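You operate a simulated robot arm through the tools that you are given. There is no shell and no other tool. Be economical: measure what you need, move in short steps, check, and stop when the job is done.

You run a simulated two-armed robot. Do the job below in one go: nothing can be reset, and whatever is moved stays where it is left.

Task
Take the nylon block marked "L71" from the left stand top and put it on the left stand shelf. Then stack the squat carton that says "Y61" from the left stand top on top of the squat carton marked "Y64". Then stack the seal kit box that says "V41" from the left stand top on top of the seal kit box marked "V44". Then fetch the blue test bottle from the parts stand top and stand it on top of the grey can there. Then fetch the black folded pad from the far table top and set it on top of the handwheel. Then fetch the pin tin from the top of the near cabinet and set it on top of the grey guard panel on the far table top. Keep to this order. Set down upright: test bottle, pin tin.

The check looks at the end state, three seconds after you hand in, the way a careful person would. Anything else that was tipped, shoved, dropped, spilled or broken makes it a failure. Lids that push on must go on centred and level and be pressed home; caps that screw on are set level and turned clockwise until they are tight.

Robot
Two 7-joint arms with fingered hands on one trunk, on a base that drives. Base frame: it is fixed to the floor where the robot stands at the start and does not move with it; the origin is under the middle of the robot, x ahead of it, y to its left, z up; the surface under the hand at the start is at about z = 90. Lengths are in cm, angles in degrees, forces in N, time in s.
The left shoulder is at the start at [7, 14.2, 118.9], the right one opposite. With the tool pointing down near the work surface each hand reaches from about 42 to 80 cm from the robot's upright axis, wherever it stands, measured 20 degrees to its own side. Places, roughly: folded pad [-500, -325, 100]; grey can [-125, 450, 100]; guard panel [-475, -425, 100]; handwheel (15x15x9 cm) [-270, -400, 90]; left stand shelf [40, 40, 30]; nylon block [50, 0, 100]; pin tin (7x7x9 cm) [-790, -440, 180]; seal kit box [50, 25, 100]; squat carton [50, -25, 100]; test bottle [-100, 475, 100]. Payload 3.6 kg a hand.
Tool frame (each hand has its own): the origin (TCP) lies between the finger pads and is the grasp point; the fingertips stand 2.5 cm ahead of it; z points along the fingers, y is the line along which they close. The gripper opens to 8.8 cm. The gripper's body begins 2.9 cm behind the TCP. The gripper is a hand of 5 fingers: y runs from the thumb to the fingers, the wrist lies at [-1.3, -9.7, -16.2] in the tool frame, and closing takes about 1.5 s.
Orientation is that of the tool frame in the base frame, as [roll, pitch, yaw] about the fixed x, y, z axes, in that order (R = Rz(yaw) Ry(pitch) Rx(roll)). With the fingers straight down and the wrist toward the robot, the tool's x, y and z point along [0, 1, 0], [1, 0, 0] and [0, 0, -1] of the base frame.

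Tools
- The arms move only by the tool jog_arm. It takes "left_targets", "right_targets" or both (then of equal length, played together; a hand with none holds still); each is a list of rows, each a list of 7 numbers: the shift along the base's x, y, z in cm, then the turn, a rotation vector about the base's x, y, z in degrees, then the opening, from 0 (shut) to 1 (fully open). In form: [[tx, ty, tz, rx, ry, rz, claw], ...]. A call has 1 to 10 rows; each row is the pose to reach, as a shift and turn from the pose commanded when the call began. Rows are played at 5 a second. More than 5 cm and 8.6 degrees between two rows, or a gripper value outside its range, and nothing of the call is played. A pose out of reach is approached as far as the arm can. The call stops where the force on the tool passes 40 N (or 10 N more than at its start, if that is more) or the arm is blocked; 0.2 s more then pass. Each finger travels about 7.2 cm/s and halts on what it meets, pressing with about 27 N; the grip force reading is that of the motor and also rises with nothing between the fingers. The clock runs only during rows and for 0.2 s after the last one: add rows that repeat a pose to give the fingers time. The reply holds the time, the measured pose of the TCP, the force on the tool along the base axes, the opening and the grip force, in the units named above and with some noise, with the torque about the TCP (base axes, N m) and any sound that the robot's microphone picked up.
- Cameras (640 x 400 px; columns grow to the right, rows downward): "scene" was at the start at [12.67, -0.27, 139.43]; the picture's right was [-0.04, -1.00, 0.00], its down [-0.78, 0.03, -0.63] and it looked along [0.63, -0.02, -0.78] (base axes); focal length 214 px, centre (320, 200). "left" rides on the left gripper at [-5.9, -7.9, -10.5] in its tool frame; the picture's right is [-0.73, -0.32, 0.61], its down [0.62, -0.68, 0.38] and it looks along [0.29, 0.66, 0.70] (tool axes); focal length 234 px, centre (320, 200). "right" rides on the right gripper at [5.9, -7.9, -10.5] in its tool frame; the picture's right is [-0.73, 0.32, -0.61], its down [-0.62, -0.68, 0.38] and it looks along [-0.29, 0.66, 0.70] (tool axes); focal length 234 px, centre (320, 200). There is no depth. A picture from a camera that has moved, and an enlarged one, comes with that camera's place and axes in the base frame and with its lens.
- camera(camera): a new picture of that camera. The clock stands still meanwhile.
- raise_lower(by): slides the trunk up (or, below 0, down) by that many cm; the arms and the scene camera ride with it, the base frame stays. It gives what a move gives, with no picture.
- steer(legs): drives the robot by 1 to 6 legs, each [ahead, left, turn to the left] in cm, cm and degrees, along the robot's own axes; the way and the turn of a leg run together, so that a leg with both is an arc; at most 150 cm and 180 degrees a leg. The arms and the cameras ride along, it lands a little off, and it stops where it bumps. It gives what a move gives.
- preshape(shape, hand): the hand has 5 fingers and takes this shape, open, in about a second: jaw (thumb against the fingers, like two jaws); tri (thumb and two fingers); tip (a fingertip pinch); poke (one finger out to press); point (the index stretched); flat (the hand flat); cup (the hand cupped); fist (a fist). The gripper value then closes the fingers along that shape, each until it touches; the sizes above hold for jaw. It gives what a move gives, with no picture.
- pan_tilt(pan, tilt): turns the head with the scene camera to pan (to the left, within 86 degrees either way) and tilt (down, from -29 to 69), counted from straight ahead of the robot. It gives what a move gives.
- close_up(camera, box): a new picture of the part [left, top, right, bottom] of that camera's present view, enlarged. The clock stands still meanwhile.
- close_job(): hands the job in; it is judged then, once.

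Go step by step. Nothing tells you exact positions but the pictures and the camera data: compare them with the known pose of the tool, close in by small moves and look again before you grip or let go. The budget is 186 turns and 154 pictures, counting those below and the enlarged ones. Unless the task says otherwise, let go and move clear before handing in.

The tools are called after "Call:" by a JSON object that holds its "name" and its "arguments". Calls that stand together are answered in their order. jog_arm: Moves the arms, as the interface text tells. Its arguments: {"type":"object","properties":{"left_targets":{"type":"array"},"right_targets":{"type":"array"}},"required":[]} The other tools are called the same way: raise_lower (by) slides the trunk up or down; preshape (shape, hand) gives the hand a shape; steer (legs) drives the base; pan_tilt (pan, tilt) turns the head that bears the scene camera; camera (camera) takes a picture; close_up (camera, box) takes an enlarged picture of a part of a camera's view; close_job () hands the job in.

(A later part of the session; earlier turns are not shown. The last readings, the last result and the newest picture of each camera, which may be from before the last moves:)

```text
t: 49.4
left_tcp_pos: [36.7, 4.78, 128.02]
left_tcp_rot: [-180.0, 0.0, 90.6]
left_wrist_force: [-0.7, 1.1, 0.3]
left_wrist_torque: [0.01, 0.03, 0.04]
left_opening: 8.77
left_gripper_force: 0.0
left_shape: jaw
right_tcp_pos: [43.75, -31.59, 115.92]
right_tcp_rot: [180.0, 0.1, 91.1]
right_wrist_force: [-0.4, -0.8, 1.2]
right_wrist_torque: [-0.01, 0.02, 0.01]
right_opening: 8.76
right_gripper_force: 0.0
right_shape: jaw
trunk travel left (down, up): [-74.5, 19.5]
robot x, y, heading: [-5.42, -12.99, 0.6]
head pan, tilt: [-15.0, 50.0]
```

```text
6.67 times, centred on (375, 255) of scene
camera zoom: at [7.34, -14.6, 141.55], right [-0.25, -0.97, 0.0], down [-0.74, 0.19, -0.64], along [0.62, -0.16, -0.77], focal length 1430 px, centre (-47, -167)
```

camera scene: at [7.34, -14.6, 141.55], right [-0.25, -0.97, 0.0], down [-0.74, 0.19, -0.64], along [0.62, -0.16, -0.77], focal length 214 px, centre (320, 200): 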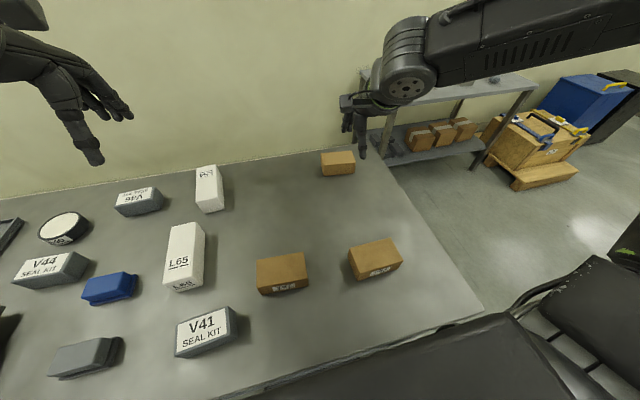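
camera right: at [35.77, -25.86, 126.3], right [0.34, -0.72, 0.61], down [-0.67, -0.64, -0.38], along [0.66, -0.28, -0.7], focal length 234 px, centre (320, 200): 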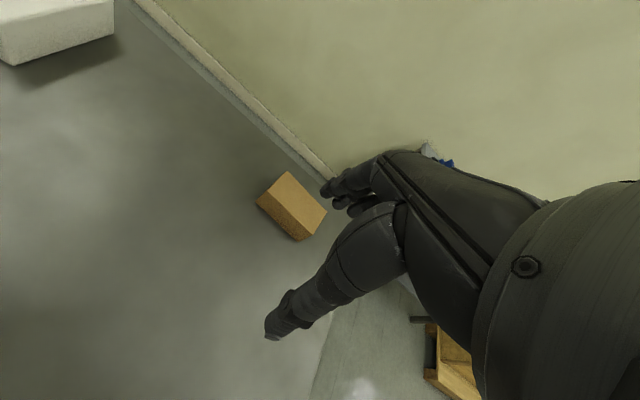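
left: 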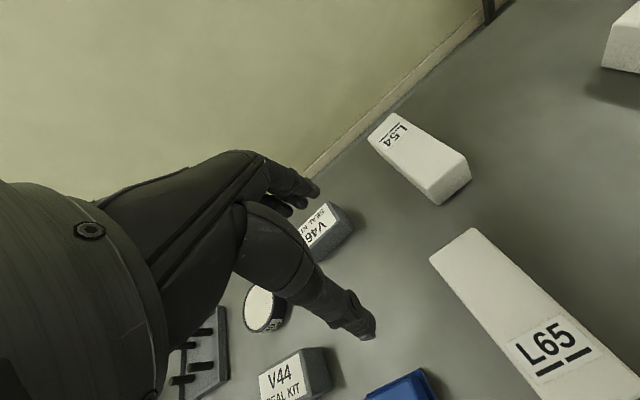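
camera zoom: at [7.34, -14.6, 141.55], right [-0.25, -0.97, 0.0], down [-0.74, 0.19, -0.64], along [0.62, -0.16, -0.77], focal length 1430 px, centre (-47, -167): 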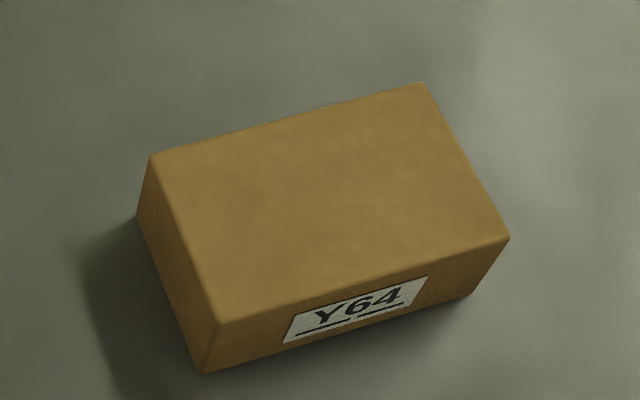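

Y61 (by elimination) is at about (61.6,-35), turned -6°; Y64 at (25.7,-33), turned +1.6°. I move above Y61.

Call:
{"name": "jog_arm", "arguments": {"right_targets": [[4, -1, 0, 0, 0, -4, 1], [8, -2, 0, 0, 0, -7, 1], [12, -3, 0, 0, 0, -7, 1], [16, -3.4, -1, 0, 0, -7, 1], [17.9, -3.4, -5, 0, 0, -7, 1], [17.9, -3.4, -9.5, 0, 0, -7, 1], [17.9, -3.4, -14, 0, 0, -7, 1]]}}

Call:
{"name": "close_up", "arguments": {"camera": "scene", "box": [280, 100, 400, 200]}}

Call:
{"name": "camera", "arguments": {"camera": "right"}}

```text
t: 51.0
left_tcp_pos: [36.56, 4.83, 127.93]
left_tcp_rot: [180.0, 0.0, 90.7]
left_wrist_force: [-0.7, -0.6, 0.0]
left_wrist_torque: [0.01, -0.01, -0.01]
left_opening: 8.75
left_gripper_force: 0.1
left_shape: jaw
right_tcp_pos: [61.09, -35.35, 102.04]
right_tcp_rot: [180.0, -0.1, 84.2]
right_wrist_force: [0.3, -0.3, -0.2]
right_wrist_torque: [-0.01, -0.02, 0.01]
right_opening: 8.78
right_gripper_force: 0.0
right_shape: jaw
right hand out of reach, approached as far as the arm can: row 7
trunk travel left (down, up): [-74.5, 19.5]
robot x, y, heading: [-5.21, -12.49, 0.6]
head pan, tilt: [-15.0, 50.0]
```

```text
4.00 times, centred on (340, 150) of scene
camera zoom: at [7.37, -14.66, 141.54], right [-0.25, -0.97, 0.0], down [-0.74, 0.19, -0.64], along [0.62, -0.16, -0.77], focal length 858 px, centre (240, 400)
```

zoom: 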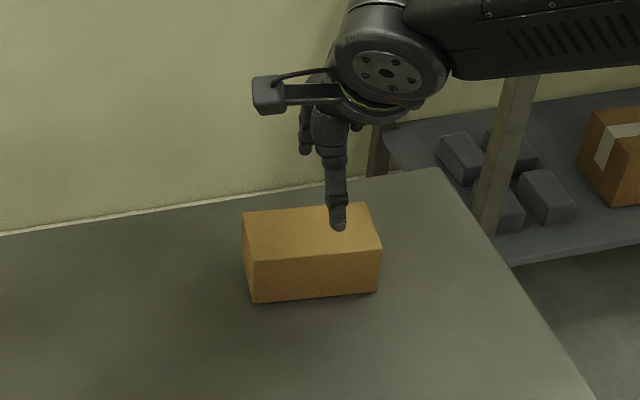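

```text
121 pictures are left
camera right: at [53.76, -28.79, 112.53], right [0.25, -0.76, 0.61], down [-0.74, -0.55, -0.38], along [0.62, -0.35, -0.7], focal length 234 px, centre (320, 200)
```

right: 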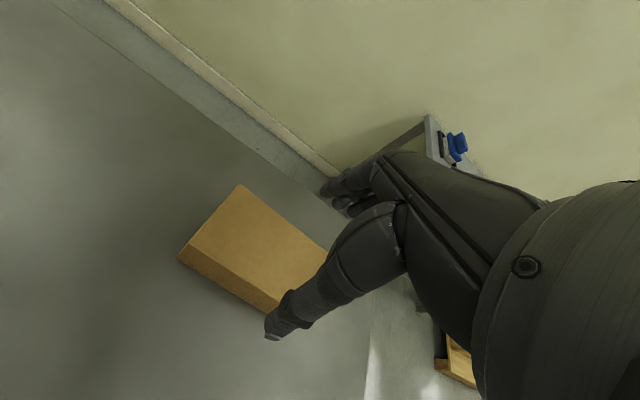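

Slightly out of reach; I drive 5 cm ahead and 4 cm right to improve it.

Call:
{"name": "jog_arm", "arguments": {"right_targets": [[-3, 3.5, 2, 0, 0, 0, 1]]}}

Call:
{"name": "steer", "arguments": {"legs": [[4.5, -4, 0]]}}

```text
refused: row 1 steps farther than a row can; nothing moved
```

```text
t: 52.0
left_tcp_pos: [40.61, 1.3, 128.2]
left_tcp_rot: [179.8, 0.2, 90.7]
left_wrist_force: [-0.4, -0.3, 0.0]
left_wrist_torque: [-0.01, 0.0, -0.05]
left_opening: 8.78
left_gripper_force: 0.1
left_shape: jaw
right_tcp_pos: [65.1, -38.93, 102.45]
right_tcp_rot: [179.9, 0.0, 84.3]
right_wrist_force: [-0.3, -0.2, 0.7]
right_wrist_torque: [-0.01, 0.0, -0.01]
right_opening: 8.75
right_gripper_force: 0.1
right_shape: jaw
trunk travel left (down, up): [-74.5, 19.5]
robot x, y, heading: [-0.71, -17.22, 0.5]
head pan, tilt: [-15.0, 50.0]
```

Call:
{"name": "jog_arm", "arguments": {"right_targets": [[-2, 2, 0, 0, 0, 0, 1], [-3.7, 4, 0, 0, 0, 0, 1], [-3.7, 4, -2, 0, 0, 0, 1]]}}

Call:
{"name": "close_up", "arguments": {"camera": "scene", "box": [260, 80, 420, 200]}}

Call:
{"name": "camera", "arguments": {"camera": "right"}}

```text
t: 52.8
left_tcp_pos: [41.26, 0.68, 127.98]
left_tcp_rot: [-179.9, -0.2, 90.7]
left_wrist_force: [0.7, -0.8, 0.2]
left_wrist_torque: [0.03, 0.04, 0.03]
left_opening: 8.79
left_gripper_force: 0.0
left_shape: jaw
right_tcp_pos: [61.98, -35.44, 100.1]
right_tcp_rot: [180.0, -0.2, 84.2]
right_wrist_force: [0.1, -0.2, 0.2]
right_wrist_torque: [0.01, 0.03, 0.01]
right_opening: 8.77
right_gripper_force: 0.1
right_shape: jaw
trunk travel left (down, up): [-74.5, 19.5]
robot x, y, heading: [-0.71, -16.71, 0.4]
head pan, tilt: [-15.0, 50.0]
```

```text
3.33 times, centred on (340, 140) of scene
camera zoom: at [12.04, -18.75, 141.52], right [-0.25, -0.97, 0.0], down [-0.74, 0.19, -0.64], along [0.62, -0.16, -0.77], focal length 715 px, centre (253, 400)
```

zoom: 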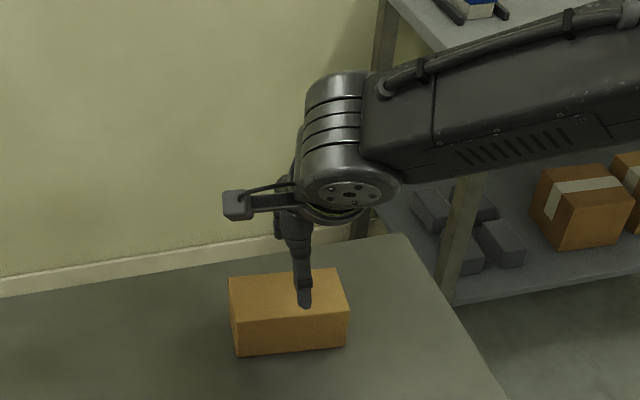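

```text
119 pictures are left
camera right: at [54.63, -28.9, 110.58], right [0.25, -0.76, 0.6], down [-0.74, -0.55, -0.39], along [0.62, -0.35, -0.7], focal length 234 px, centre (320, 200)
```

right: 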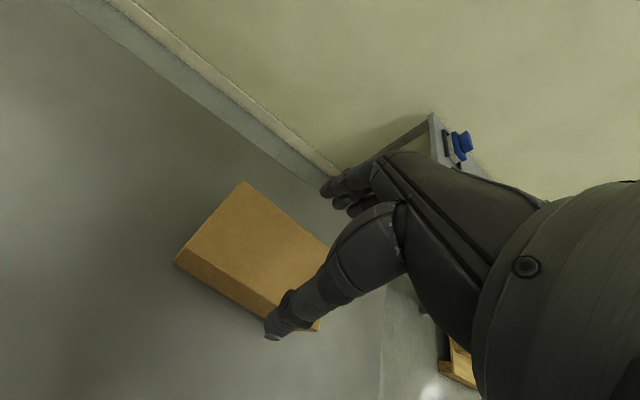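

Aligned; descend and grip.

Call:
{"name": "jog_arm", "arguments": {"right_targets": [[-0.3, 0.4, -3, 0, 0, 0, 1], [-0.3, 0.4, -6.4, 0, 0, 0, 1], [-0.3, 0.4, -6.4, 0, 0, 0, 0.4], [-0.3, 0.4, -6.4, 0, 0, 0, 0.2], [-0.3, 0.4, -6.4, 0, 0, 0, 0.2], [-0.3, 0.4, -6.4, 0, 0, 0, 0.2]]}}

Call:
{"name": "close_up", "arguments": {"camera": "scene", "box": [260, 80, 420, 200]}}

```text
t: 53.6
left_tcp_pos: [40.92, 1.03, 128.11]
left_tcp_rot: [179.9, 0.1, 90.7]
left_wrist_force: [0.7, 0.1, -0.6]
left_wrist_torque: [-0.01, 0.01, -0.01]
left_opening: 8.76
left_gripper_force: 0.0
left_shape: jaw
right_tcp_pos: [60.06, -36.48, 96.95]
right_tcp_rot: [178.4, -0.4, 84.5]
right_wrist_force: [13.7, 2.3, 45.2]
right_wrist_torque: [-0.34, -2.01, 0.27]
right_opening: 5.33
right_gripper_force: 0.0
right_shape: jaw
right hand out of reach, approached as far as the arm can: row 1, 2, 3, 4
trunk travel left (down, up): [-74.5, 19.5]
robot x, y, heading: [-0.78, -16.38, 0.7]
head pan, tilt: [-15.0, 50.0]
stopped in row 4 (right hand): the force on the tool passed its limit at 45 N (the readings are from after the stop); the commanded pose is now the measured one
```

```text
3.33 times, centred on (340, 140) of scene
camera zoom: at [11.62, -18.38, 141.62], right [-0.25, -0.97, 0.0], down [-0.74, 0.19, -0.64], along [0.62, -0.16, -0.77], focal length 715 px, centre (253, 400)
```

zoom: 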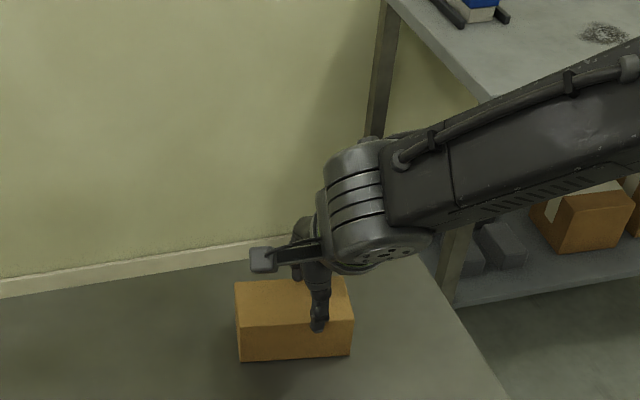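

The hand stopped short of reach and the fingers pressed on the carton top. I open and lift, then change the trunk height and base position.

Call:
{"name": "jog_arm", "arguments": {"right_targets": [[0, 0, 1.5, 0, 0, 0, 0.65], [0, 0, 5, 0, 0, 0, 1], [0, 0, 9, 0, 0, 0, 1], [-4, 1, 12, 0, 0, 0, 1], [-8, 2, 15, 0, 0, 0, 1], [-12, 3, 18, 0, 0, 0, 1]]}}

Call:
{"name": "camera", "arguments": {"camera": "scene"}}

Call:
{"name": "close_up", "arguments": {"camera": "right", "box": [160, 100, 360, 300]}}

```text
refused: row 4 steps farther than a row can; nothing moved
```

```text
117 pictures are left
camera scene: at [11.62, -18.38, 141.62], right [-0.25, -0.97, 0.0], down [-0.74, 0.19, -0.64], along [0.62, -0.16, -0.77], focal length 214 px, centre (320, 200)
```

scene: 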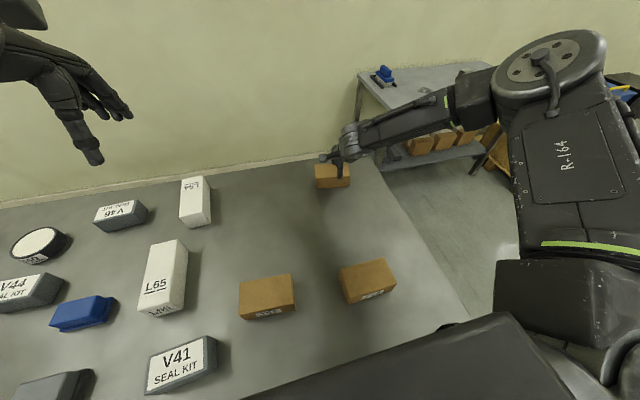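

```text
2.00 times, centred on (260, 200) of right
camera zoom: at [52.42, -29.95, 107.27], right [0.23, -0.76, 0.61], down [-0.73, -0.55, -0.41], along [0.65, -0.35, -0.68], focal length 468 px, centre (440, 200)
```

zoom: 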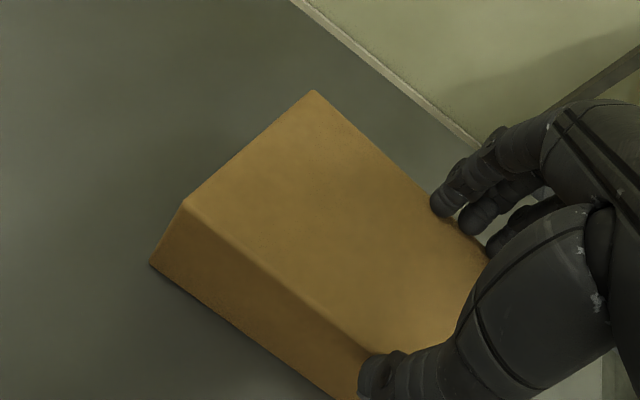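

Call:
{"name": "jog_arm", "arguments": {"right_targets": [[0, 0, 1.5, 0, 0, 0, 0.65], [0, 0, 5, 0, 0, 0, 1], [0, 0, 9, 0, 0, 0, 1], [-3, 1, 12, 0, 0, 0, 1], [-6, 2, 15, 0, 0, 0, 1], [-9, 3, 18, 0, 0, 0, 1]]}}

Call:
{"name": "steer", "arguments": {"legs": [[-8, 0, 0]]}}

Call:
{"name": "raise_lower", "arguments": {"by": -12}}

Call:
{"name": "camera", "arguments": {"camera": "right"}}

Call:
{"name": "camera", "arguments": {"camera": "scene"}}

```text
t: 55.0
left_tcp_pos: [40.74, 1.02, 128.06]
left_tcp_rot: [179.8, 0.2, 90.7]
left_wrist_force: [-0.9, 0.4, -0.2]
left_wrist_torque: [0.0, -0.01, -0.01]
left_opening: 8.77
left_gripper_force: 0.0
left_shape: jaw
right_tcp_pos: [50.56, -33.81, 114.29]
right_tcp_rot: [179.4, -0.2, 84.3]
right_wrist_force: [-0.7, -0.4, 0.8]
right_wrist_torque: [-0.01, -0.01, -0.01]
right_opening: 8.78
right_gripper_force: 0.1
right_shape: jaw
trunk travel left (down, up): [-74.5, 19.5]
robot x, y, heading: [-0.78, -16.61, 0.9]
head pan, tilt: [-15.0, 50.0]
```

```text
t: 56.1
left_tcp_pos: [33.3, 0.79, 127.87]
left_tcp_rot: [-179.9, 0.0, 90.8]
left_wrist_force: [0.1, 1.5, 0.5]
left_wrist_torque: [0.04, -0.02, 0.0]
left_opening: 8.75
left_gripper_force: 0.0
left_shape: jaw
right_tcp_pos: [42.96, -33.97, 114.07]
right_tcp_rot: [179.5, -0.2, 84.3]
right_wrist_force: [0.4, -0.1, 0.4]
right_wrist_torque: [-0.03, 0.03, -0.03]
right_opening: 8.79
right_gripper_force: 0.1
right_shape: jaw
trunk travel left (down, up): [-74.5, 19.5]
robot x, y, heading: [-8.55, -16.49, 1.0]
head pan, tilt: [-15.0, 50.0]
```

```text
t: 57.6
left_tcp_pos: [33.01, 0.83, 116.02]
left_tcp_rot: [-179.9, 0.0, 90.7]
left_wrist_force: [-0.7, 0.2, 0.1]
left_wrist_torque: [-0.03, -0.04, 0.0]
left_opening: 8.78
left_gripper_force: 0.1
left_shape: jaw
right_tcp_pos: [42.87, -33.92, 102.28]
right_tcp_rot: [179.4, -0.2, 84.2]
right_wrist_force: [-0.1, -0.5, 0.4]
right_wrist_torque: [-0.01, 0.02, 0.0]
right_opening: 8.78
right_gripper_force: 0.0
right_shape: jaw
trunk travel left (down, up): [-62.5, 31.5]
robot x, y, heading: [-8.71, -16.84, 0.6]
head pan, tilt: [-15.0, 50.0]
```

```text
115 pictures are left
camera right: at [35.36, -27.43, 112.58], right [0.24, -0.76, 0.61], down [-0.74, -0.55, -0.39], along [0.63, -0.35, -0.69], focal length 234 px, centre (320, 200)
```

right: 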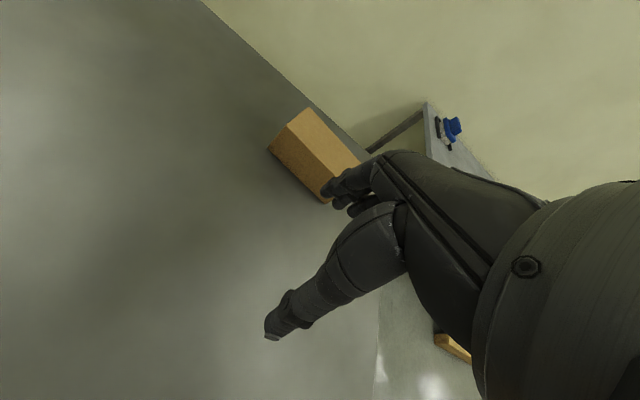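

```text
114 pictures are left
camera scene: at [3.79, -18.62, 129.55], right [-0.25, -0.97, 0.0], down [-0.74, 0.19, -0.64], along [0.62, -0.16, -0.77], focal length 214 px, centre (320, 200)
```

scene: 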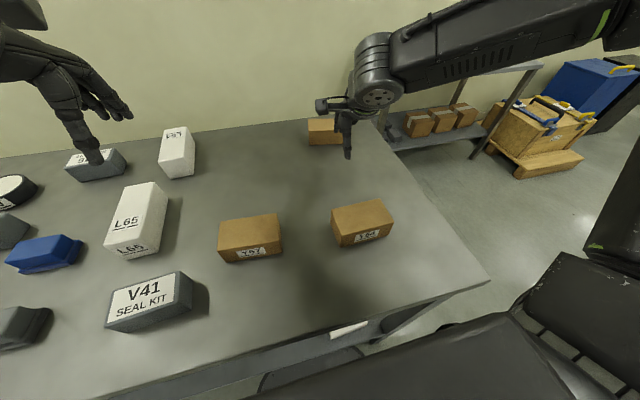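

Call:
{"name": "steer", "arguments": {"legs": [[5, 0, 0]]}}

Call:
{"name": "jog_arm", "arguments": {"right_targets": [[4, -0.3, 0, 0, 0, 0, 1], [8, -0.6, 0, 0, 0, 0, 1], [11, -1, 0, 0, 0, 0, 1], [13.7, -1.2, 0, 0, 0, 0, 1], [13.7, -1.2, -2, 0, 0, 0, 1]]}}

Call:
{"name": "camera", "arguments": {"camera": "right"}}

Call:
{"name": "camera", "arguments": {"camera": "scene"}}

```text
t: 58.5
left_tcp_pos: [37.91, 0.91, 116.07]
left_tcp_rot: [179.9, 0.1, 90.7]
left_wrist_force: [-0.4, -0.1, 1.2]
left_wrist_torque: [0.0, -0.03, 0.0]
left_opening: 8.75
left_gripper_force: 0.2
left_shape: jaw
right_tcp_pos: [47.51, -33.97, 102.28]
right_tcp_rot: [179.3, -0.4, 84.3]
right_wrist_force: [-0.2, 0.3, 0.3]
right_wrist_torque: [0.0, -0.01, 0.02]
right_opening: 8.79
right_gripper_force: 0.0
right_shape: jaw
trunk travel left (down, up): [-62.5, 31.5]
robot x, y, heading: [-3.61, -17.16, 0.8]
head pan, tilt: [-15.0, 50.0]
```

```text
t: 59.7
left_tcp_pos: [38.05, 0.82, 115.98]
left_tcp_rot: [180.0, 0.1, 90.7]
left_wrist_force: [0.3, 0.4, -0.1]
left_wrist_torque: [-0.03, -0.02, -0.01]
left_opening: 8.75
left_gripper_force: 0.0
left_shape: jaw
right_tcp_pos: [61.73, -35.29, 100.33]
right_tcp_rot: [179.3, -0.4, 84.3]
right_wrist_force: [0.6, 0.1, 0.4]
right_wrist_torque: [0.03, -0.02, -0.01]
right_opening: 8.8
right_gripper_force: 0.2
right_shape: jaw
trunk travel left (down, up): [-62.5, 31.5]
robot x, y, heading: [-3.71, -17.02, 0.7]
head pan, tilt: [-15.0, 50.0]
```

```text
113 pictures are left
camera right: at [54.25, -28.63, 110.59], right [0.24, -0.76, 0.61], down [-0.74, -0.55, -0.39], along [0.63, -0.35, -0.69], focal length 234 px, centre (320, 200)
```

right: 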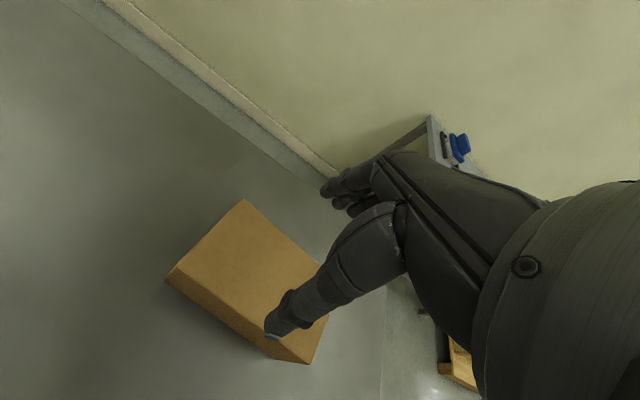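

```text
112 pictures are left
camera scene: at [8.8, -18.59, 129.54], right [-0.25, -0.97, 0.0], down [-0.74, 0.19, -0.64], along [0.62, -0.16, -0.77], focal length 214 px, centre (320, 200)
```

scene: 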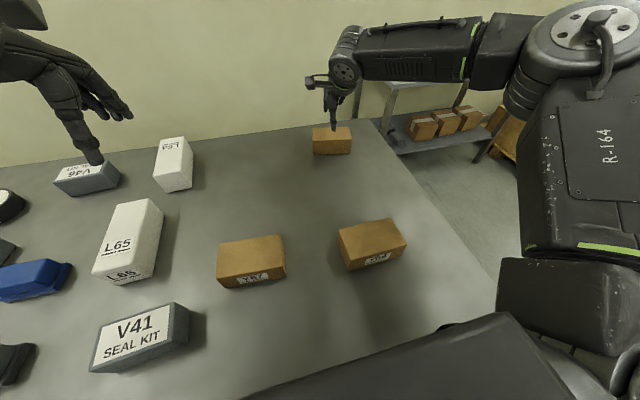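

The carton was nudged: now about (60.1,-35.1), turned -11°. I verify with a close-up and realign.

Call:
{"name": "jog_arm", "arguments": {"right_targets": [[-1.5, 0.1, 0, 0, 0, -5, 1]]}}

Call:
{"name": "close_up", "arguments": {"camera": "scene", "box": [280, 80, 400, 180]}}

Call:
{"name": "camera", "arguments": {"camera": "right"}}

```text
t: 60.1
left_tcp_pos: [37.93, 0.95, 115.98]
left_tcp_rot: [179.9, -0.1, 90.7]
left_wrist_force: [0.2, -0.3, 0.0]
left_wrist_torque: [0.0, 0.02, 0.03]
left_opening: 8.75
left_gripper_force: 0.0
left_shape: jaw
right_tcp_pos: [59.99, -35.02, 100.27]
right_tcp_rot: [179.3, -0.2, 79.2]
right_wrist_force: [-0.5, -0.2, -0.5]
right_wrist_torque: [0.0, 0.03, 0.03]
right_opening: 8.8
right_gripper_force: 0.1
right_shape: jaw
trunk travel left (down, up): [-62.5, 31.5]
robot x, y, heading: [-3.96, -16.69, 0.7]
head pan, tilt: [-15.0, 50.0]
```

```text
4.00 times, centred on (340, 130) of scene
camera zoom: at [8.71, -18.54, 129.55], right [-0.25, -0.97, 0.0], down [-0.74, 0.19, -0.64], along [0.62, -0.16, -0.77], focal length 858 px, centre (240, 480)
```

zoom: 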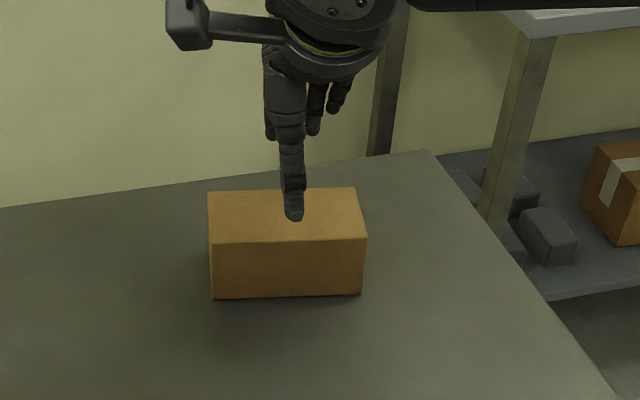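

```text
110 pictures are left
camera right: at [53.21, -27.86, 110.6], right [0.17, -0.77, 0.61], down [-0.78, -0.48, -0.39], along [0.6, -0.41, -0.69], focal length 234 px, centre (320, 200)
```

right: 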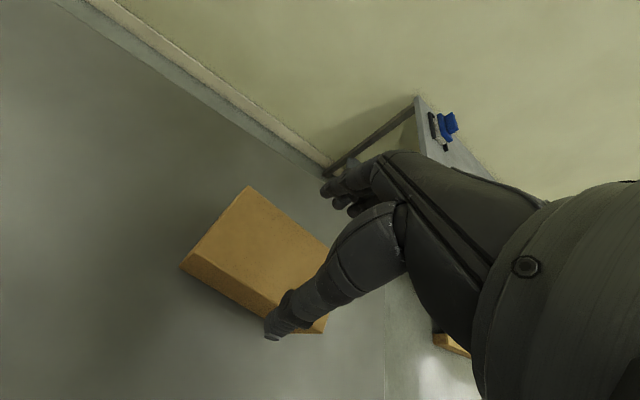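

Aligned over the carton. Descend.

Call:
{"name": "jog_arm", "arguments": {"right_targets": [[-0.2, 0, -2, 0, 0, 0, 1], [-0.2, 0, -4, 0, 0, 0, 1], [-0.2, 0, -6.4, 0, 0, 0, 1]]}}

Call:
{"name": "close_up", "arguments": {"camera": "scene", "box": [280, 80, 400, 180]}}

```text
t: 60.9
left_tcp_pos: [38.08, 1.08, 116.06]
left_tcp_rot: [-180.0, 0.0, 90.7]
left_wrist_force: [0.7, 0.6, 0.1]
left_wrist_torque: [-0.03, 0.0, 0.0]
left_opening: 8.77
left_gripper_force: 0.1
left_shape: jaw
right_tcp_pos: [59.83, -35.01, 93.75]
right_tcp_rot: [179.3, -0.2, 79.4]
right_wrist_force: [0.4, -0.1, 1.6]
right_wrist_torque: [0.02, -0.04, -0.02]
right_opening: 8.81
right_gripper_force: 0.1
right_shape: jaw
trunk travel left (down, up): [-62.5, 31.5]
robot x, y, heading: [-3.79, -16.84, 0.6]
head pan, tilt: [-15.0, 50.0]
```

```text
4.00 times, centred on (340, 130) of scene
camera zoom: at [8.82, -18.59, 129.55], right [-0.25, -0.97, 0.0], down [-0.74, 0.19, -0.64], along [0.62, -0.16, -0.77], focal length 858 px, centre (240, 480)
```

zoom: 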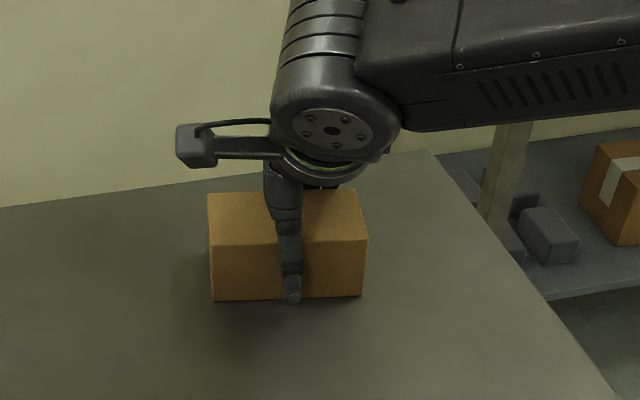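

Full depth reached without contact. Grip, then lift.

Call:
{"name": "jog_arm", "arguments": {"right_targets": [[0, 0, 0, 0, 0, 0, 0.5], [0, 0, 0, 0, 0, 0, 0.2], [0, 0, 0, 0, 0, 0, 0.2], [0, 0, 0, 0, 0, 0, 0.2], [0, 0, 3, 0, 0, 0, 0.2], [0, 0, 7, 0, 0, 0, 0.2], [0, 0, 11, 0, 0, 0, 0.2], [0, 0, 15, 0, 0, 0, 0.2]]}}

Call:
{"name": "camera", "arguments": {"camera": "right"}}

```text
t: 62.7
left_tcp_pos: [37.96, 0.82, 116.07]
left_tcp_rot: [179.8, 0.1, 90.8]
left_wrist_force: [-0.6, 0.9, -0.4]
left_wrist_torque: [0.01, 0.01, 0.02]
left_opening: 8.77
left_gripper_force: 0.1
left_shape: jaw
right_tcp_pos: [59.71, -35.08, 108.93]
right_tcp_rot: [179.3, -0.2, 79.3]
right_wrist_force: [0.3, -0.8, -2.3]
right_wrist_torque: [0.0, -0.01, -0.02]
right_opening: 6.32
right_gripper_force: 27.5
right_shape: jaw
trunk travel left (down, up): [-62.5, 31.5]
robot x, y, heading: [-3.84, -16.83, 0.3]
head pan, tilt: [-15.0, 50.0]
```

```text
108 pictures are left
camera right: at [52.91, -28.01, 119.36], right [0.18, -0.77, 0.61], down [-0.78, -0.49, -0.39], along [0.6, -0.41, -0.69], focal length 234 px, centre (320, 200)
```

right: 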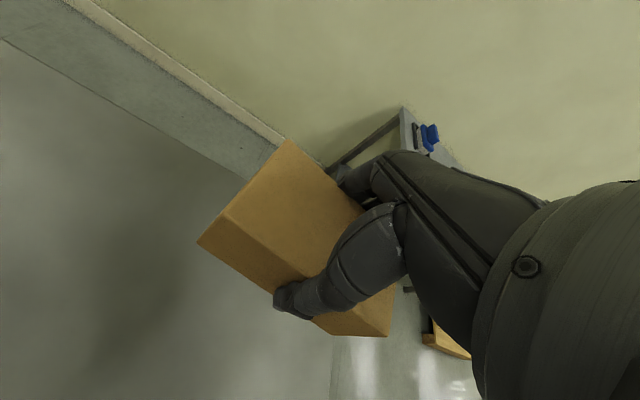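

Held (6.3 cm). I back the robot 21 cm so Y64 falls in reach, then turn the carton straight.

Call:
{"name": "steer", "arguments": {"legs": [[-22, 0, 0]]}}

Call:
{"name": "jog_arm", "arguments": {"right_targets": [[-3, 0.5, 0, 0, 0, 4, 0.2], [-6, 1, 0, 0, 0, 8, 0.2], [-9, 1.5, 0, 0, 0, 12, 0.2]]}}

Call:
{"name": "pan_tilt", "arguments": {"pan": -15, "tilt": 45}}

Call:
{"name": "camera", "arguments": {"camera": "scene"}}

Call:
{"name": "camera", "arguments": {"camera": "right"}}

```text
t: 64.4
left_tcp_pos: [16.23, 0.74, 115.88]
left_tcp_rot: [-179.9, -0.1, 90.8]
left_wrist_force: [0.3, 0.4, 0.3]
left_wrist_torque: [0.03, 0.02, 0.0]
left_opening: 8.77
left_gripper_force: 0.1
left_shape: jaw
right_tcp_pos: [38.08, -35.15, 108.93]
right_tcp_rot: [179.5, -0.2, 79.6]
right_wrist_force: [0.2, 0.5, -2.5]
right_wrist_torque: [0.02, -0.01, -0.02]
right_opening: 6.38
right_gripper_force: 26.1
right_shape: jaw
trunk travel left (down, up): [-62.5, 31.5]
robot x, y, heading: [-25.81, -16.96, 0.8]
head pan, tilt: [-15.0, 50.0]
```

```text
t: 65.2
left_tcp_pos: [15.91, 0.73, 115.95]
left_tcp_rot: [179.9, 0.0, 91.0]
left_wrist_force: [-0.4, 0.3, -0.4]
left_wrist_torque: [-0.05, -0.01, 0.02]
left_opening: 8.75
left_gripper_force: 0.1
left_shape: jaw
right_tcp_pos: [28.9, -33.54, 108.81]
right_tcp_rot: [179.3, -0.3, 91.6]
right_wrist_force: [0.1, 0.4, -2.0]
right_wrist_torque: [-0.02, -0.04, 0.02]
right_opening: 6.35
right_gripper_force: 26.6
right_shape: jaw
trunk travel left (down, up): [-62.5, 31.5]
robot x, y, heading: [-25.31, -17.36, 1.0]
head pan, tilt: [-15.0, 50.0]
```

```text
t: 65.8
left_tcp_pos: [16.15, 0.71, 116.06]
left_tcp_rot: [180.0, 0.0, 91.0]
left_wrist_force: [-0.5, 0.2, 0.3]
left_wrist_torque: [-0.02, 0.02, 0.02]
left_opening: 8.78
left_gripper_force: 0.0
left_shape: jaw
right_tcp_pos: [29.03, -33.4, 108.81]
right_tcp_rot: [179.3, -0.4, 91.5]
right_wrist_force: [-0.3, -0.4, -1.6]
right_wrist_torque: [0.0, 0.03, 0.02]
right_opening: 6.34
right_gripper_force: 26.4
right_shape: jaw
trunk travel left (down, up): [-62.5, 31.5]
robot x, y, heading: [-25.71, -16.73, 0.9]
head pan, tilt: [-15.0, 45.0]
```

```text
107 pictures are left
camera scene: at [-12.61, -18.92, 130.23], right [-0.24, -0.97, 0.0], down [-0.69, 0.17, -0.71], along [0.69, -0.17, -0.71], focal length 214 px, centre (320, 200)
```

scene: 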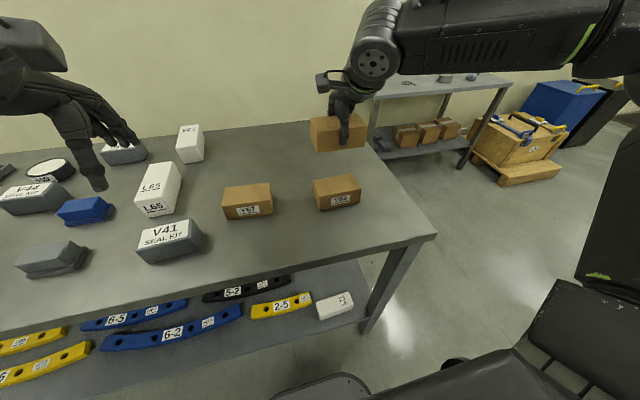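

```text
106 pictures are left
camera right: at [20.8, -27.94, 119.2], right [0.34, -0.72, 0.61], down [-0.66, -0.64, -0.39], along [0.67, -0.27, -0.69], focal length 234 px, centre (320, 200)
```

right: 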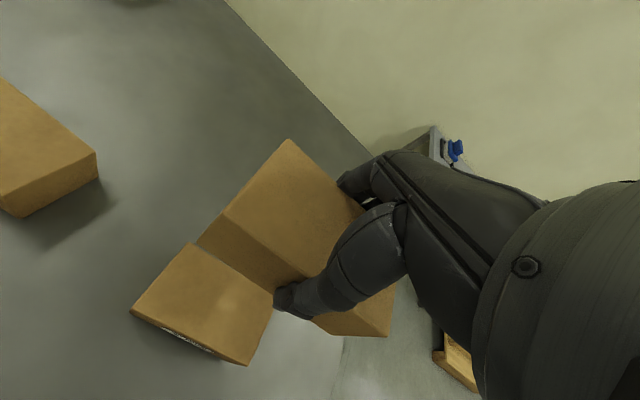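

Call:
{"name": "close_up", "arguments": {"camera": "scene", "box": [290, 100, 390, 220]}}

Call:
{"name": "close_up", "arguments": {"camera": "right", "box": [110, 120, 410, 380]}}

```text
3.33 times, centred on (340, 160) of scene
camera zoom: at [-12.61, -18.92, 130.23], right [-0.24, -0.97, 0.0], down [-0.69, 0.17, -0.71], along [0.69, -0.17, -0.71], focal length 715 px, centre (253, 333)
```

zoom: 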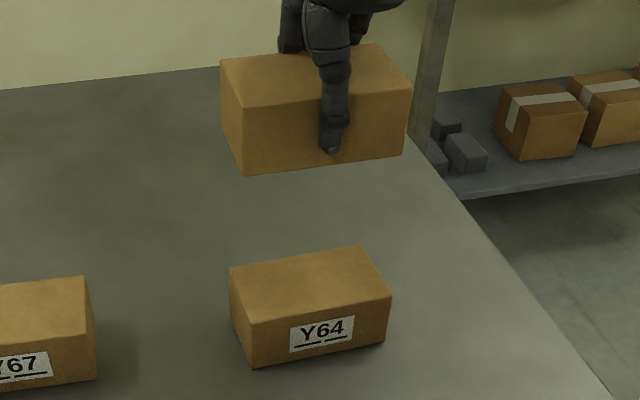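

```text
1.54 times, centred on (260, 250) of right
camera zoom: at [20.8, -27.94, 119.2], right [0.34, -0.72, 0.61], down [-0.66, -0.64, -0.39], along [0.67, -0.27, -0.69], focal length 360 px, centre (412, 123)
```

zoom: 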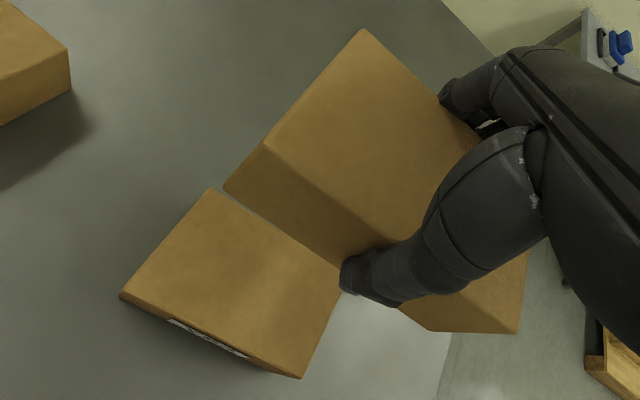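

Both cartons measured: shift (-3.1,+0.4), then lower onto Y64 (top ≈94.7).

Call:
{"name": "jog_arm", "arguments": {"right_targets": [[-2, 0.2, 0, 0, 0, 0, 0.2], [-3.1, 0.4, -2, 0, 0, 0, 0.2], [-3.1, 0.4, -5, 0, 0, 0, 0.2], [-3.1, 0.4, -8, 0, 0, 0, 0.2], [-3.1, 0.4, -9, 0, 0, 0, 0.2]]}}

Call:
{"name": "close_up", "arguments": {"camera": "scene", "box": [290, 120, 390, 220]}}

Call:
{"name": "camera", "arguments": {"camera": "right"}}

```text
t: 67.0
left_tcp_pos: [16.2, 0.82, 115.96]
left_tcp_rot: [-179.9, -0.1, 90.9]
left_wrist_force: [0.3, -0.1, 0.3]
left_wrist_torque: [-0.01, -0.02, 0.04]
left_opening: 8.76
left_gripper_force: 0.0
left_shape: jaw
right_tcp_pos: [25.89, -33.29, 99.73]
right_tcp_rot: [179.4, -0.4, 91.6]
right_wrist_force: [0.5, 0.1, -1.2]
right_wrist_torque: [-0.01, 0.01, -0.01]
right_opening: 6.35
right_gripper_force: 26.9
right_shape: jaw
trunk travel left (down, up): [-62.5, 31.5]
robot x, y, heading: [-26.18, -17.05, 1.0]
head pan, tilt: [-15.0, 45.0]
```

```text
4.00 times, centred on (340, 170) of scene
camera zoom: at [-12.6, -18.92, 130.23], right [-0.24, -0.97, 0.0], down [-0.69, 0.17, -0.71], along [0.69, -0.17, -0.71], focal length 858 px, centre (240, 320)
```

zoom: 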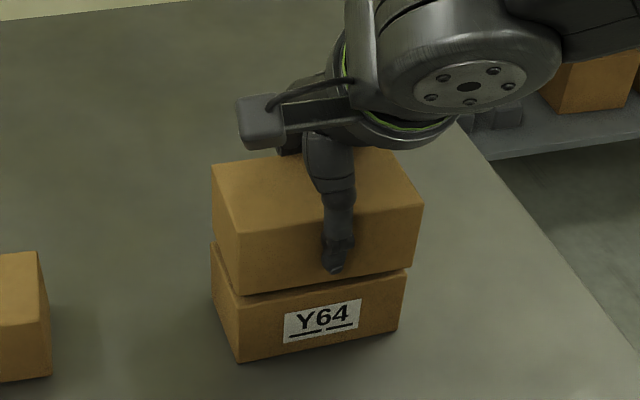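

```text
102 pictures are left
camera right: at [17.61, -27.66, 110.15], right [0.34, -0.72, 0.61], down [-0.66, -0.64, -0.39], along [0.67, -0.27, -0.69], focal length 234 px, centre (320, 200)
```

right: 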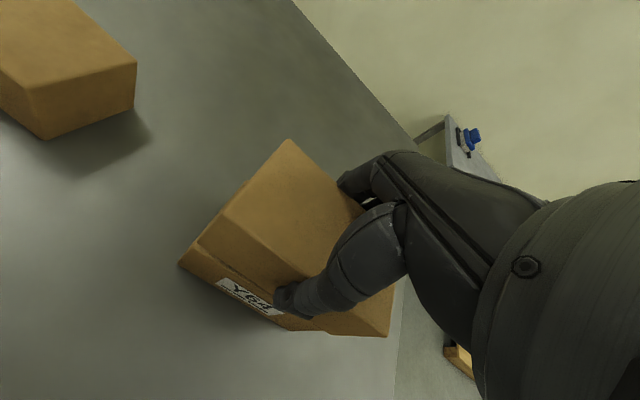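

Nicely aligned. Lower to contact, slight +y.

Call:
{"name": "jog_arm", "arguments": {"right_targets": [[0, 0.3, -0.5, 0, 0, 0, 0.2], [0, 0.3, -0.9, 0, 0, 0, 0.2], [0, 0.3, -1.3, 0, 0, 0, 0.2]]}}

```text
t: 67.8
left_tcp_pos: [16.02, 0.81, 115.99]
left_tcp_rot: [179.9, 0.1, 91.0]
left_wrist_force: [0.3, 0.4, -0.4]
left_wrist_torque: [0.0, -0.02, -0.03]
left_opening: 8.76
left_gripper_force: 0.2
left_shape: jaw
right_tcp_pos: [25.77, -32.89, 98.78]
right_tcp_rot: [179.1, -0.2, 91.6]
right_wrist_force: [4.0, -1.4, 16.7]
right_wrist_torque: [-0.05, 0.31, 0.0]
right_opening: 6.32
right_gripper_force: 27.3
right_shape: jaw
trunk travel left (down, up): [-62.5, 31.5]
robot x, y, heading: [-25.91, -17.18, 0.9]
head pan, tilt: [-15.0, 45.0]
```

Call:
{"name": "jog_arm", "arguments": {"right_targets": [[0, 0, 0.2, 0, 0, 0, 0.2], [0, 0, 0.2, 0, 0, 0, 0.8], [0, 0, 0.2, 0, 0, 0, 1], [0, 0, 0.2, 0, 0, 0, 1], [0, 0, 3, 0, 0, 0, 1], [0, 0, 7, 0, 0, 0, 1], [0, 0, 11, 0, 0, 0, 1], [0, 0, 15, 0, 0, 0, 1]]}}

Call:
{"name": "camera", "arguments": {"camera": "scene"}}

Call:
{"name": "close_up", "arguments": {"camera": "right", "box": [110, 120, 410, 380]}}

```text
t: 69.6
left_tcp_pos: [16.06, 0.9, 115.98]
left_tcp_rot: [179.9, 0.0, 90.8]
left_wrist_force: [-0.4, -0.1, -0.4]
left_wrist_torque: [-0.01, 0.0, -0.02]
left_opening: 8.77
left_gripper_force: 0.1
left_shape: jaw
right_tcp_pos: [25.84, -32.93, 113.7]
right_tcp_rot: [179.3, -0.1, 91.6]
right_wrist_force: [-0.5, -0.4, -1.1]
right_wrist_torque: [-0.01, 0.0, 0.02]
right_opening: 8.78
right_gripper_force: 0.0
right_shape: jaw
trunk travel left (down, up): [-62.5, 31.5]
robot x, y, heading: [-25.73, -16.9, 0.9]
head pan, tilt: [-15.0, 45.0]
```

```text
101 pictures are left
camera scene: at [-12.72, -18.86, 130.24], right [-0.24, -0.97, 0.0], down [-0.69, 0.17, -0.71], along [0.69, -0.17, -0.71], focal length 214 px, centre (320, 200)
```

scene: 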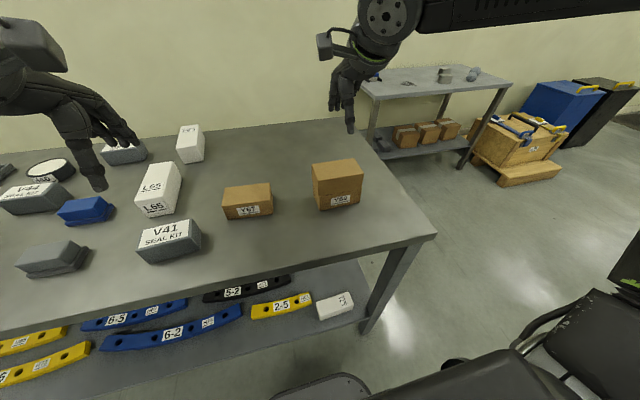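

```text
1.54 times, centred on (260, 250) of right
camera zoom: at [17.66, -27.33, 124.07], right [0.34, -0.72, 0.61], down [-0.66, -0.64, -0.39], along [0.67, -0.27, -0.69], focal length 360 px, centre (412, 123)
```

zoom: 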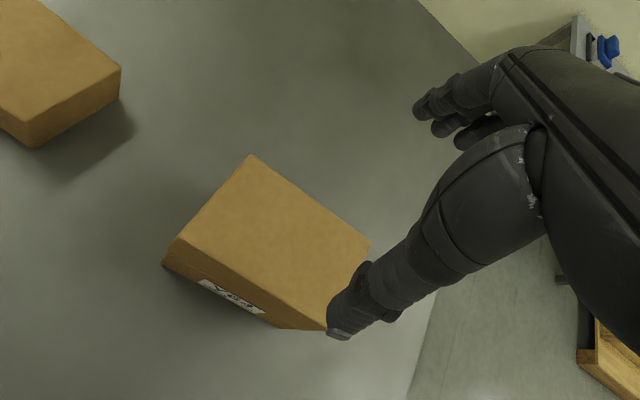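

Y61 sits squarely on Y64. Next V41 (≈(20,5)), with the left hand; I shift the base a little and measure.

Call:
{"name": "steer", "arguments": {"legs": [[-5, 7, -0.9]]}}

Call:
{"name": "pan_tilt", "arguments": {"pan": 15, "tilt": 45}}

Call:
{"name": "camera", "arguments": {"camera": "scene"}}

Call:
{"name": "camera", "arguments": {"camera": "left"}}

```text
t: 70.7
left_tcp_pos: [11.35, 7.07, 115.97]
left_tcp_rot: [179.9, 0.0, 90.0]
left_wrist_force: [-0.1, 0.6, 0.2]
left_wrist_torque: [-0.04, 0.03, 0.01]
left_opening: 8.79
left_gripper_force: 0.0
left_shape: jaw
right_tcp_pos: [20.55, -26.8, 113.68]
right_tcp_rot: [179.3, -0.3, 90.7]
right_wrist_force: [-0.2, -0.2, 0.5]
right_wrist_torque: [-0.02, 0.01, 0.0]
right_opening: 8.78
right_gripper_force: 0.0
right_shape: jaw
trunk travel left (down, up): [-62.5, 31.5]
robot x, y, heading: [-30.92, -9.94, -0.1]
head pan, tilt: [-15.0, 45.0]
```

```text
t: 71.7
left_tcp_pos: [11.43, 7.05, 115.94]
left_tcp_rot: [-180.0, 0.0, 89.9]
left_wrist_force: [-0.5, -0.7, 0.9]
left_wrist_torque: [0.0, 0.02, 0.0]
left_opening: 8.78
left_gripper_force: 0.0
left_shape: jaw
right_tcp_pos: [20.71, -26.85, 113.68]
right_tcp_rot: [179.4, -0.3, 90.7]
right_wrist_force: [-1.2, 0.3, -0.1]
right_wrist_torque: [0.02, 0.0, -0.01]
right_opening: 8.79
right_gripper_force: 0.1
right_shape: jaw
trunk travel left (down, up): [-62.5, 31.5]
robot x, y, heading: [-30.96, -10.44, 0.1]
head pan, tilt: [15.0, 45.0]
```

```text
99 pictures are left
camera scene: at [-17.68, -8.02, 130.23], right [0.26, -0.97, 0.0], down [-0.68, -0.18, -0.71], along [0.68, 0.18, -0.71], focal length 214 px, centre (320, 200)
```

scene: 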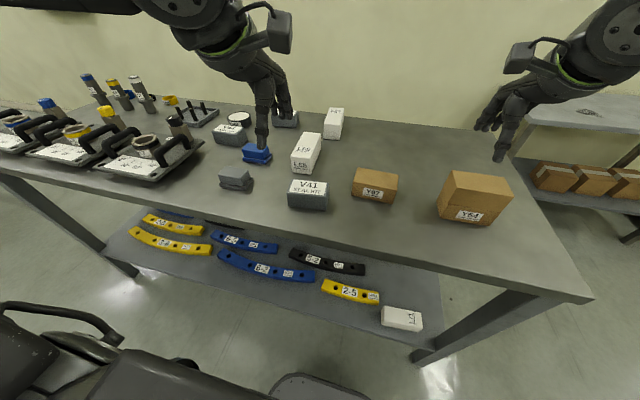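

```text
98 pictures are left
camera left: at [3.46, 1.11, 126.48], right [-0.32, -0.73, -0.61], down [-0.68, 0.62, -0.38], along [0.66, 0.29, -0.7], focal length 234 px, centre (320, 200)
```

left: 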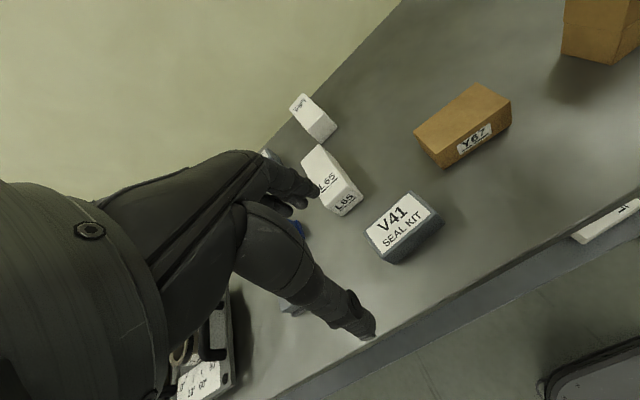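

Call:
{"name": "close_up", "arguments": {"camera": "scene", "box": [200, 100, 350, 220]}}

Call:
{"name": "close_up", "arguments": {"camera": "left", "box": [340, 170, 460, 280]}}

```text
3.33 times, centred on (275, 160) of scene
camera zoom: at [-17.68, -8.02, 130.23], right [0.26, -0.97, 0.0], down [-0.68, -0.18, -0.71], along [0.68, 0.18, -0.71], focal length 715 px, centre (470, 333)
```

zoom: 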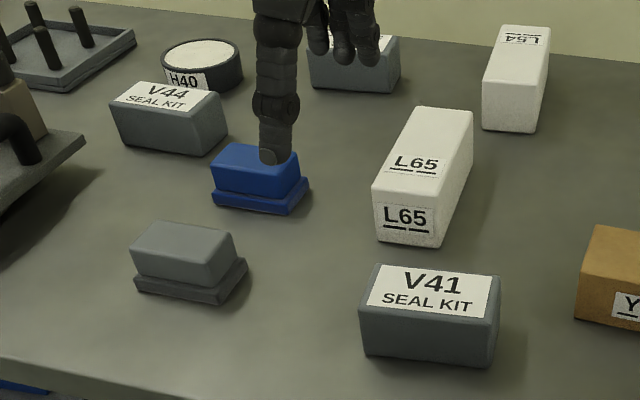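

```text
3.64 times, centred on (400, 225) of left
camera zoom: at [3.46, 1.11, 126.48], right [-0.32, -0.73, -0.61], down [-0.68, 0.62, -0.38], along [0.66, 0.29, -0.7], focal length 852 px, centre (29, 109)
```

zoom: 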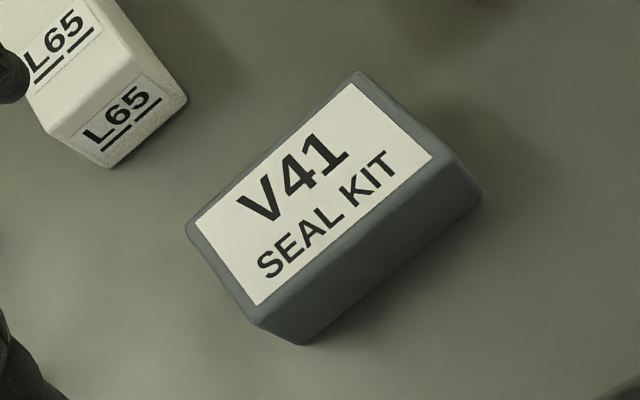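

V41: centre ≈(19.9,4.8), turned +7°, 9.6x5.1x4.7. Move the left hand above.

Call:
{"name": "jog_arm", "arguments": {"left_targets": [[4, -1, 0, 0, 0, 3.5, 1], [8.5, -2.25, 0, 0, 0, 7, 1], [8.5, -2.25, -4.5, 0, 0, 7, 1], [8.5, -2.25, -9, 0, 0, 7, 1], [8.5, -2.25, -13, 0, 0, 7, 1], [8.5, -2.25, -15.5, 0, 0, 7, 1]]}}

Call:
{"name": "close_up", "arguments": {"camera": "scene", "box": [220, 100, 370, 220]}}

Call:
{"name": "camera", "arguments": {"camera": "left"}}

```text
t: 73.1
left_tcp_pos: [19.82, 4.85, 100.6]
left_tcp_rot: [179.8, 0.0, 97.0]
left_wrist_force: [0.3, 0.1, 0.0]
left_wrist_torque: [0.02, -0.01, -0.01]
left_opening: 8.75
left_gripper_force: 0.1
left_shape: jaw
right_tcp_pos: [20.52, -26.82, 113.62]
right_tcp_rot: [179.3, -0.2, 90.8]
right_wrist_force: [-0.5, 0.6, 0.0]
right_wrist_torque: [0.0, -0.02, 0.02]
right_opening: 8.79
right_gripper_force: 0.1
right_shape: jaw
trunk travel left (down, up): [-62.5, 31.5]
robot x, y, heading: [-30.9, -10.15, 0.4]
head pan, tilt: [15.0, 45.0]
```

```text
3.33 times, centred on (295, 160) of scene
camera zoom: at [-17.72, -7.95, 130.24], right [0.26, -0.97, 0.0], down [-0.68, -0.18, -0.71], along [0.68, 0.18, -0.71], focal length 715 px, centre (403, 333)
```

zoom: 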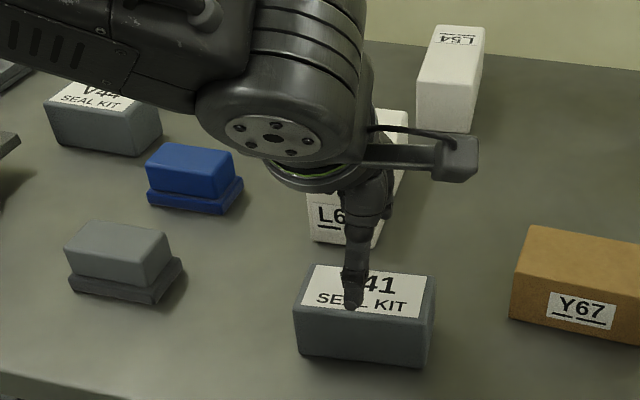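

```text
94 pictures are left
camera left: at [12.68, -2.02, 111.02], right [-0.23, -0.76, -0.61], down [-0.75, 0.54, -0.38], along [0.62, 0.37, -0.7], focal length 234 px, centre (320, 200)
```

left: 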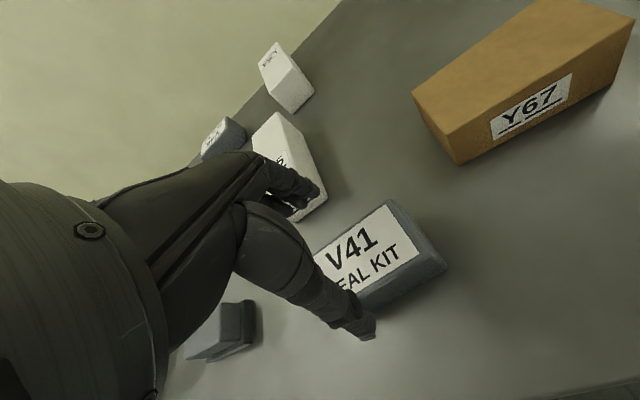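

Aligned. Descend and grip.

Call:
{"name": "jog_arm", "arguments": {"left_targets": [[0, 0, -3, 0, 0, 0, 1], [0, 0, -6.9, 0, 0, 0, 1], [0, 0, -6.9, 0, 0, 0, 0.5], [0, 0, -6.9, 0, 0, 0, 0.2], [0, 0, -6.9, 0, 0, 0, 0.2], [0, 0, -6.9, 0, 0, 0, 0.2], [0, 0, -6.9, 0, 0, 0, 0.2]]}}

Call:
{"name": "jog_arm", "arguments": {"left_targets": [[0, 0, 3, 0, 0, 0, 0.2], [0, 0, 7, 0, 0, 0, 0.2], [0, 0, 11, 0, 0, 0, 0.2], [0, 0, 15, 0, 0, 0, 0.2], [0, 0, 19, 0, 0, 0, 0.2]]}}

```text
t: 74.7
left_tcp_pos: [19.93, 4.72, 93.56]
left_tcp_rot: [180.0, 0.1, 96.9]
left_wrist_force: [-0.5, -0.9, 0.3]
left_wrist_torque: [0.02, 0.03, -0.01]
left_opening: 5.0
left_gripper_force: 26.9
left_shape: jaw
right_tcp_pos: [20.54, -26.8, 113.52]
right_tcp_rot: [179.4, -0.3, 90.7]
right_wrist_force: [-0.4, 0.0, 0.1]
right_wrist_torque: [0.02, 0.0, -0.01]
right_opening: 8.76
right_gripper_force: 0.1
right_shape: jaw
trunk travel left (down, up): [-62.5, 31.5]
robot x, y, heading: [-31.17, -10.4, 0.1]
head pan, tilt: [15.0, 45.0]
```

```text
t: 75.9
left_tcp_pos: [19.8, 4.65, 112.79]
left_tcp_rot: [180.0, 0.0, 97.0]
left_wrist_force: [-0.9, -0.3, -2.5]
left_wrist_torque: [-0.02, 0.0, -0.03]
left_opening: 4.98
left_gripper_force: 26.7
left_shape: jaw
right_tcp_pos: [20.55, -26.83, 113.73]
right_tcp_rot: [179.3, -0.3, 90.7]
right_wrist_force: [-0.1, -0.2, 0.1]
right_wrist_torque: [-0.03, -0.02, 0.02]
right_opening: 8.8
right_gripper_force: 0.1
right_shape: jaw
trunk travel left (down, up): [-62.5, 31.5]
robot x, y, heading: [-30.9, -10.24, 0.4]
head pan, tilt: [15.0, 45.0]
```

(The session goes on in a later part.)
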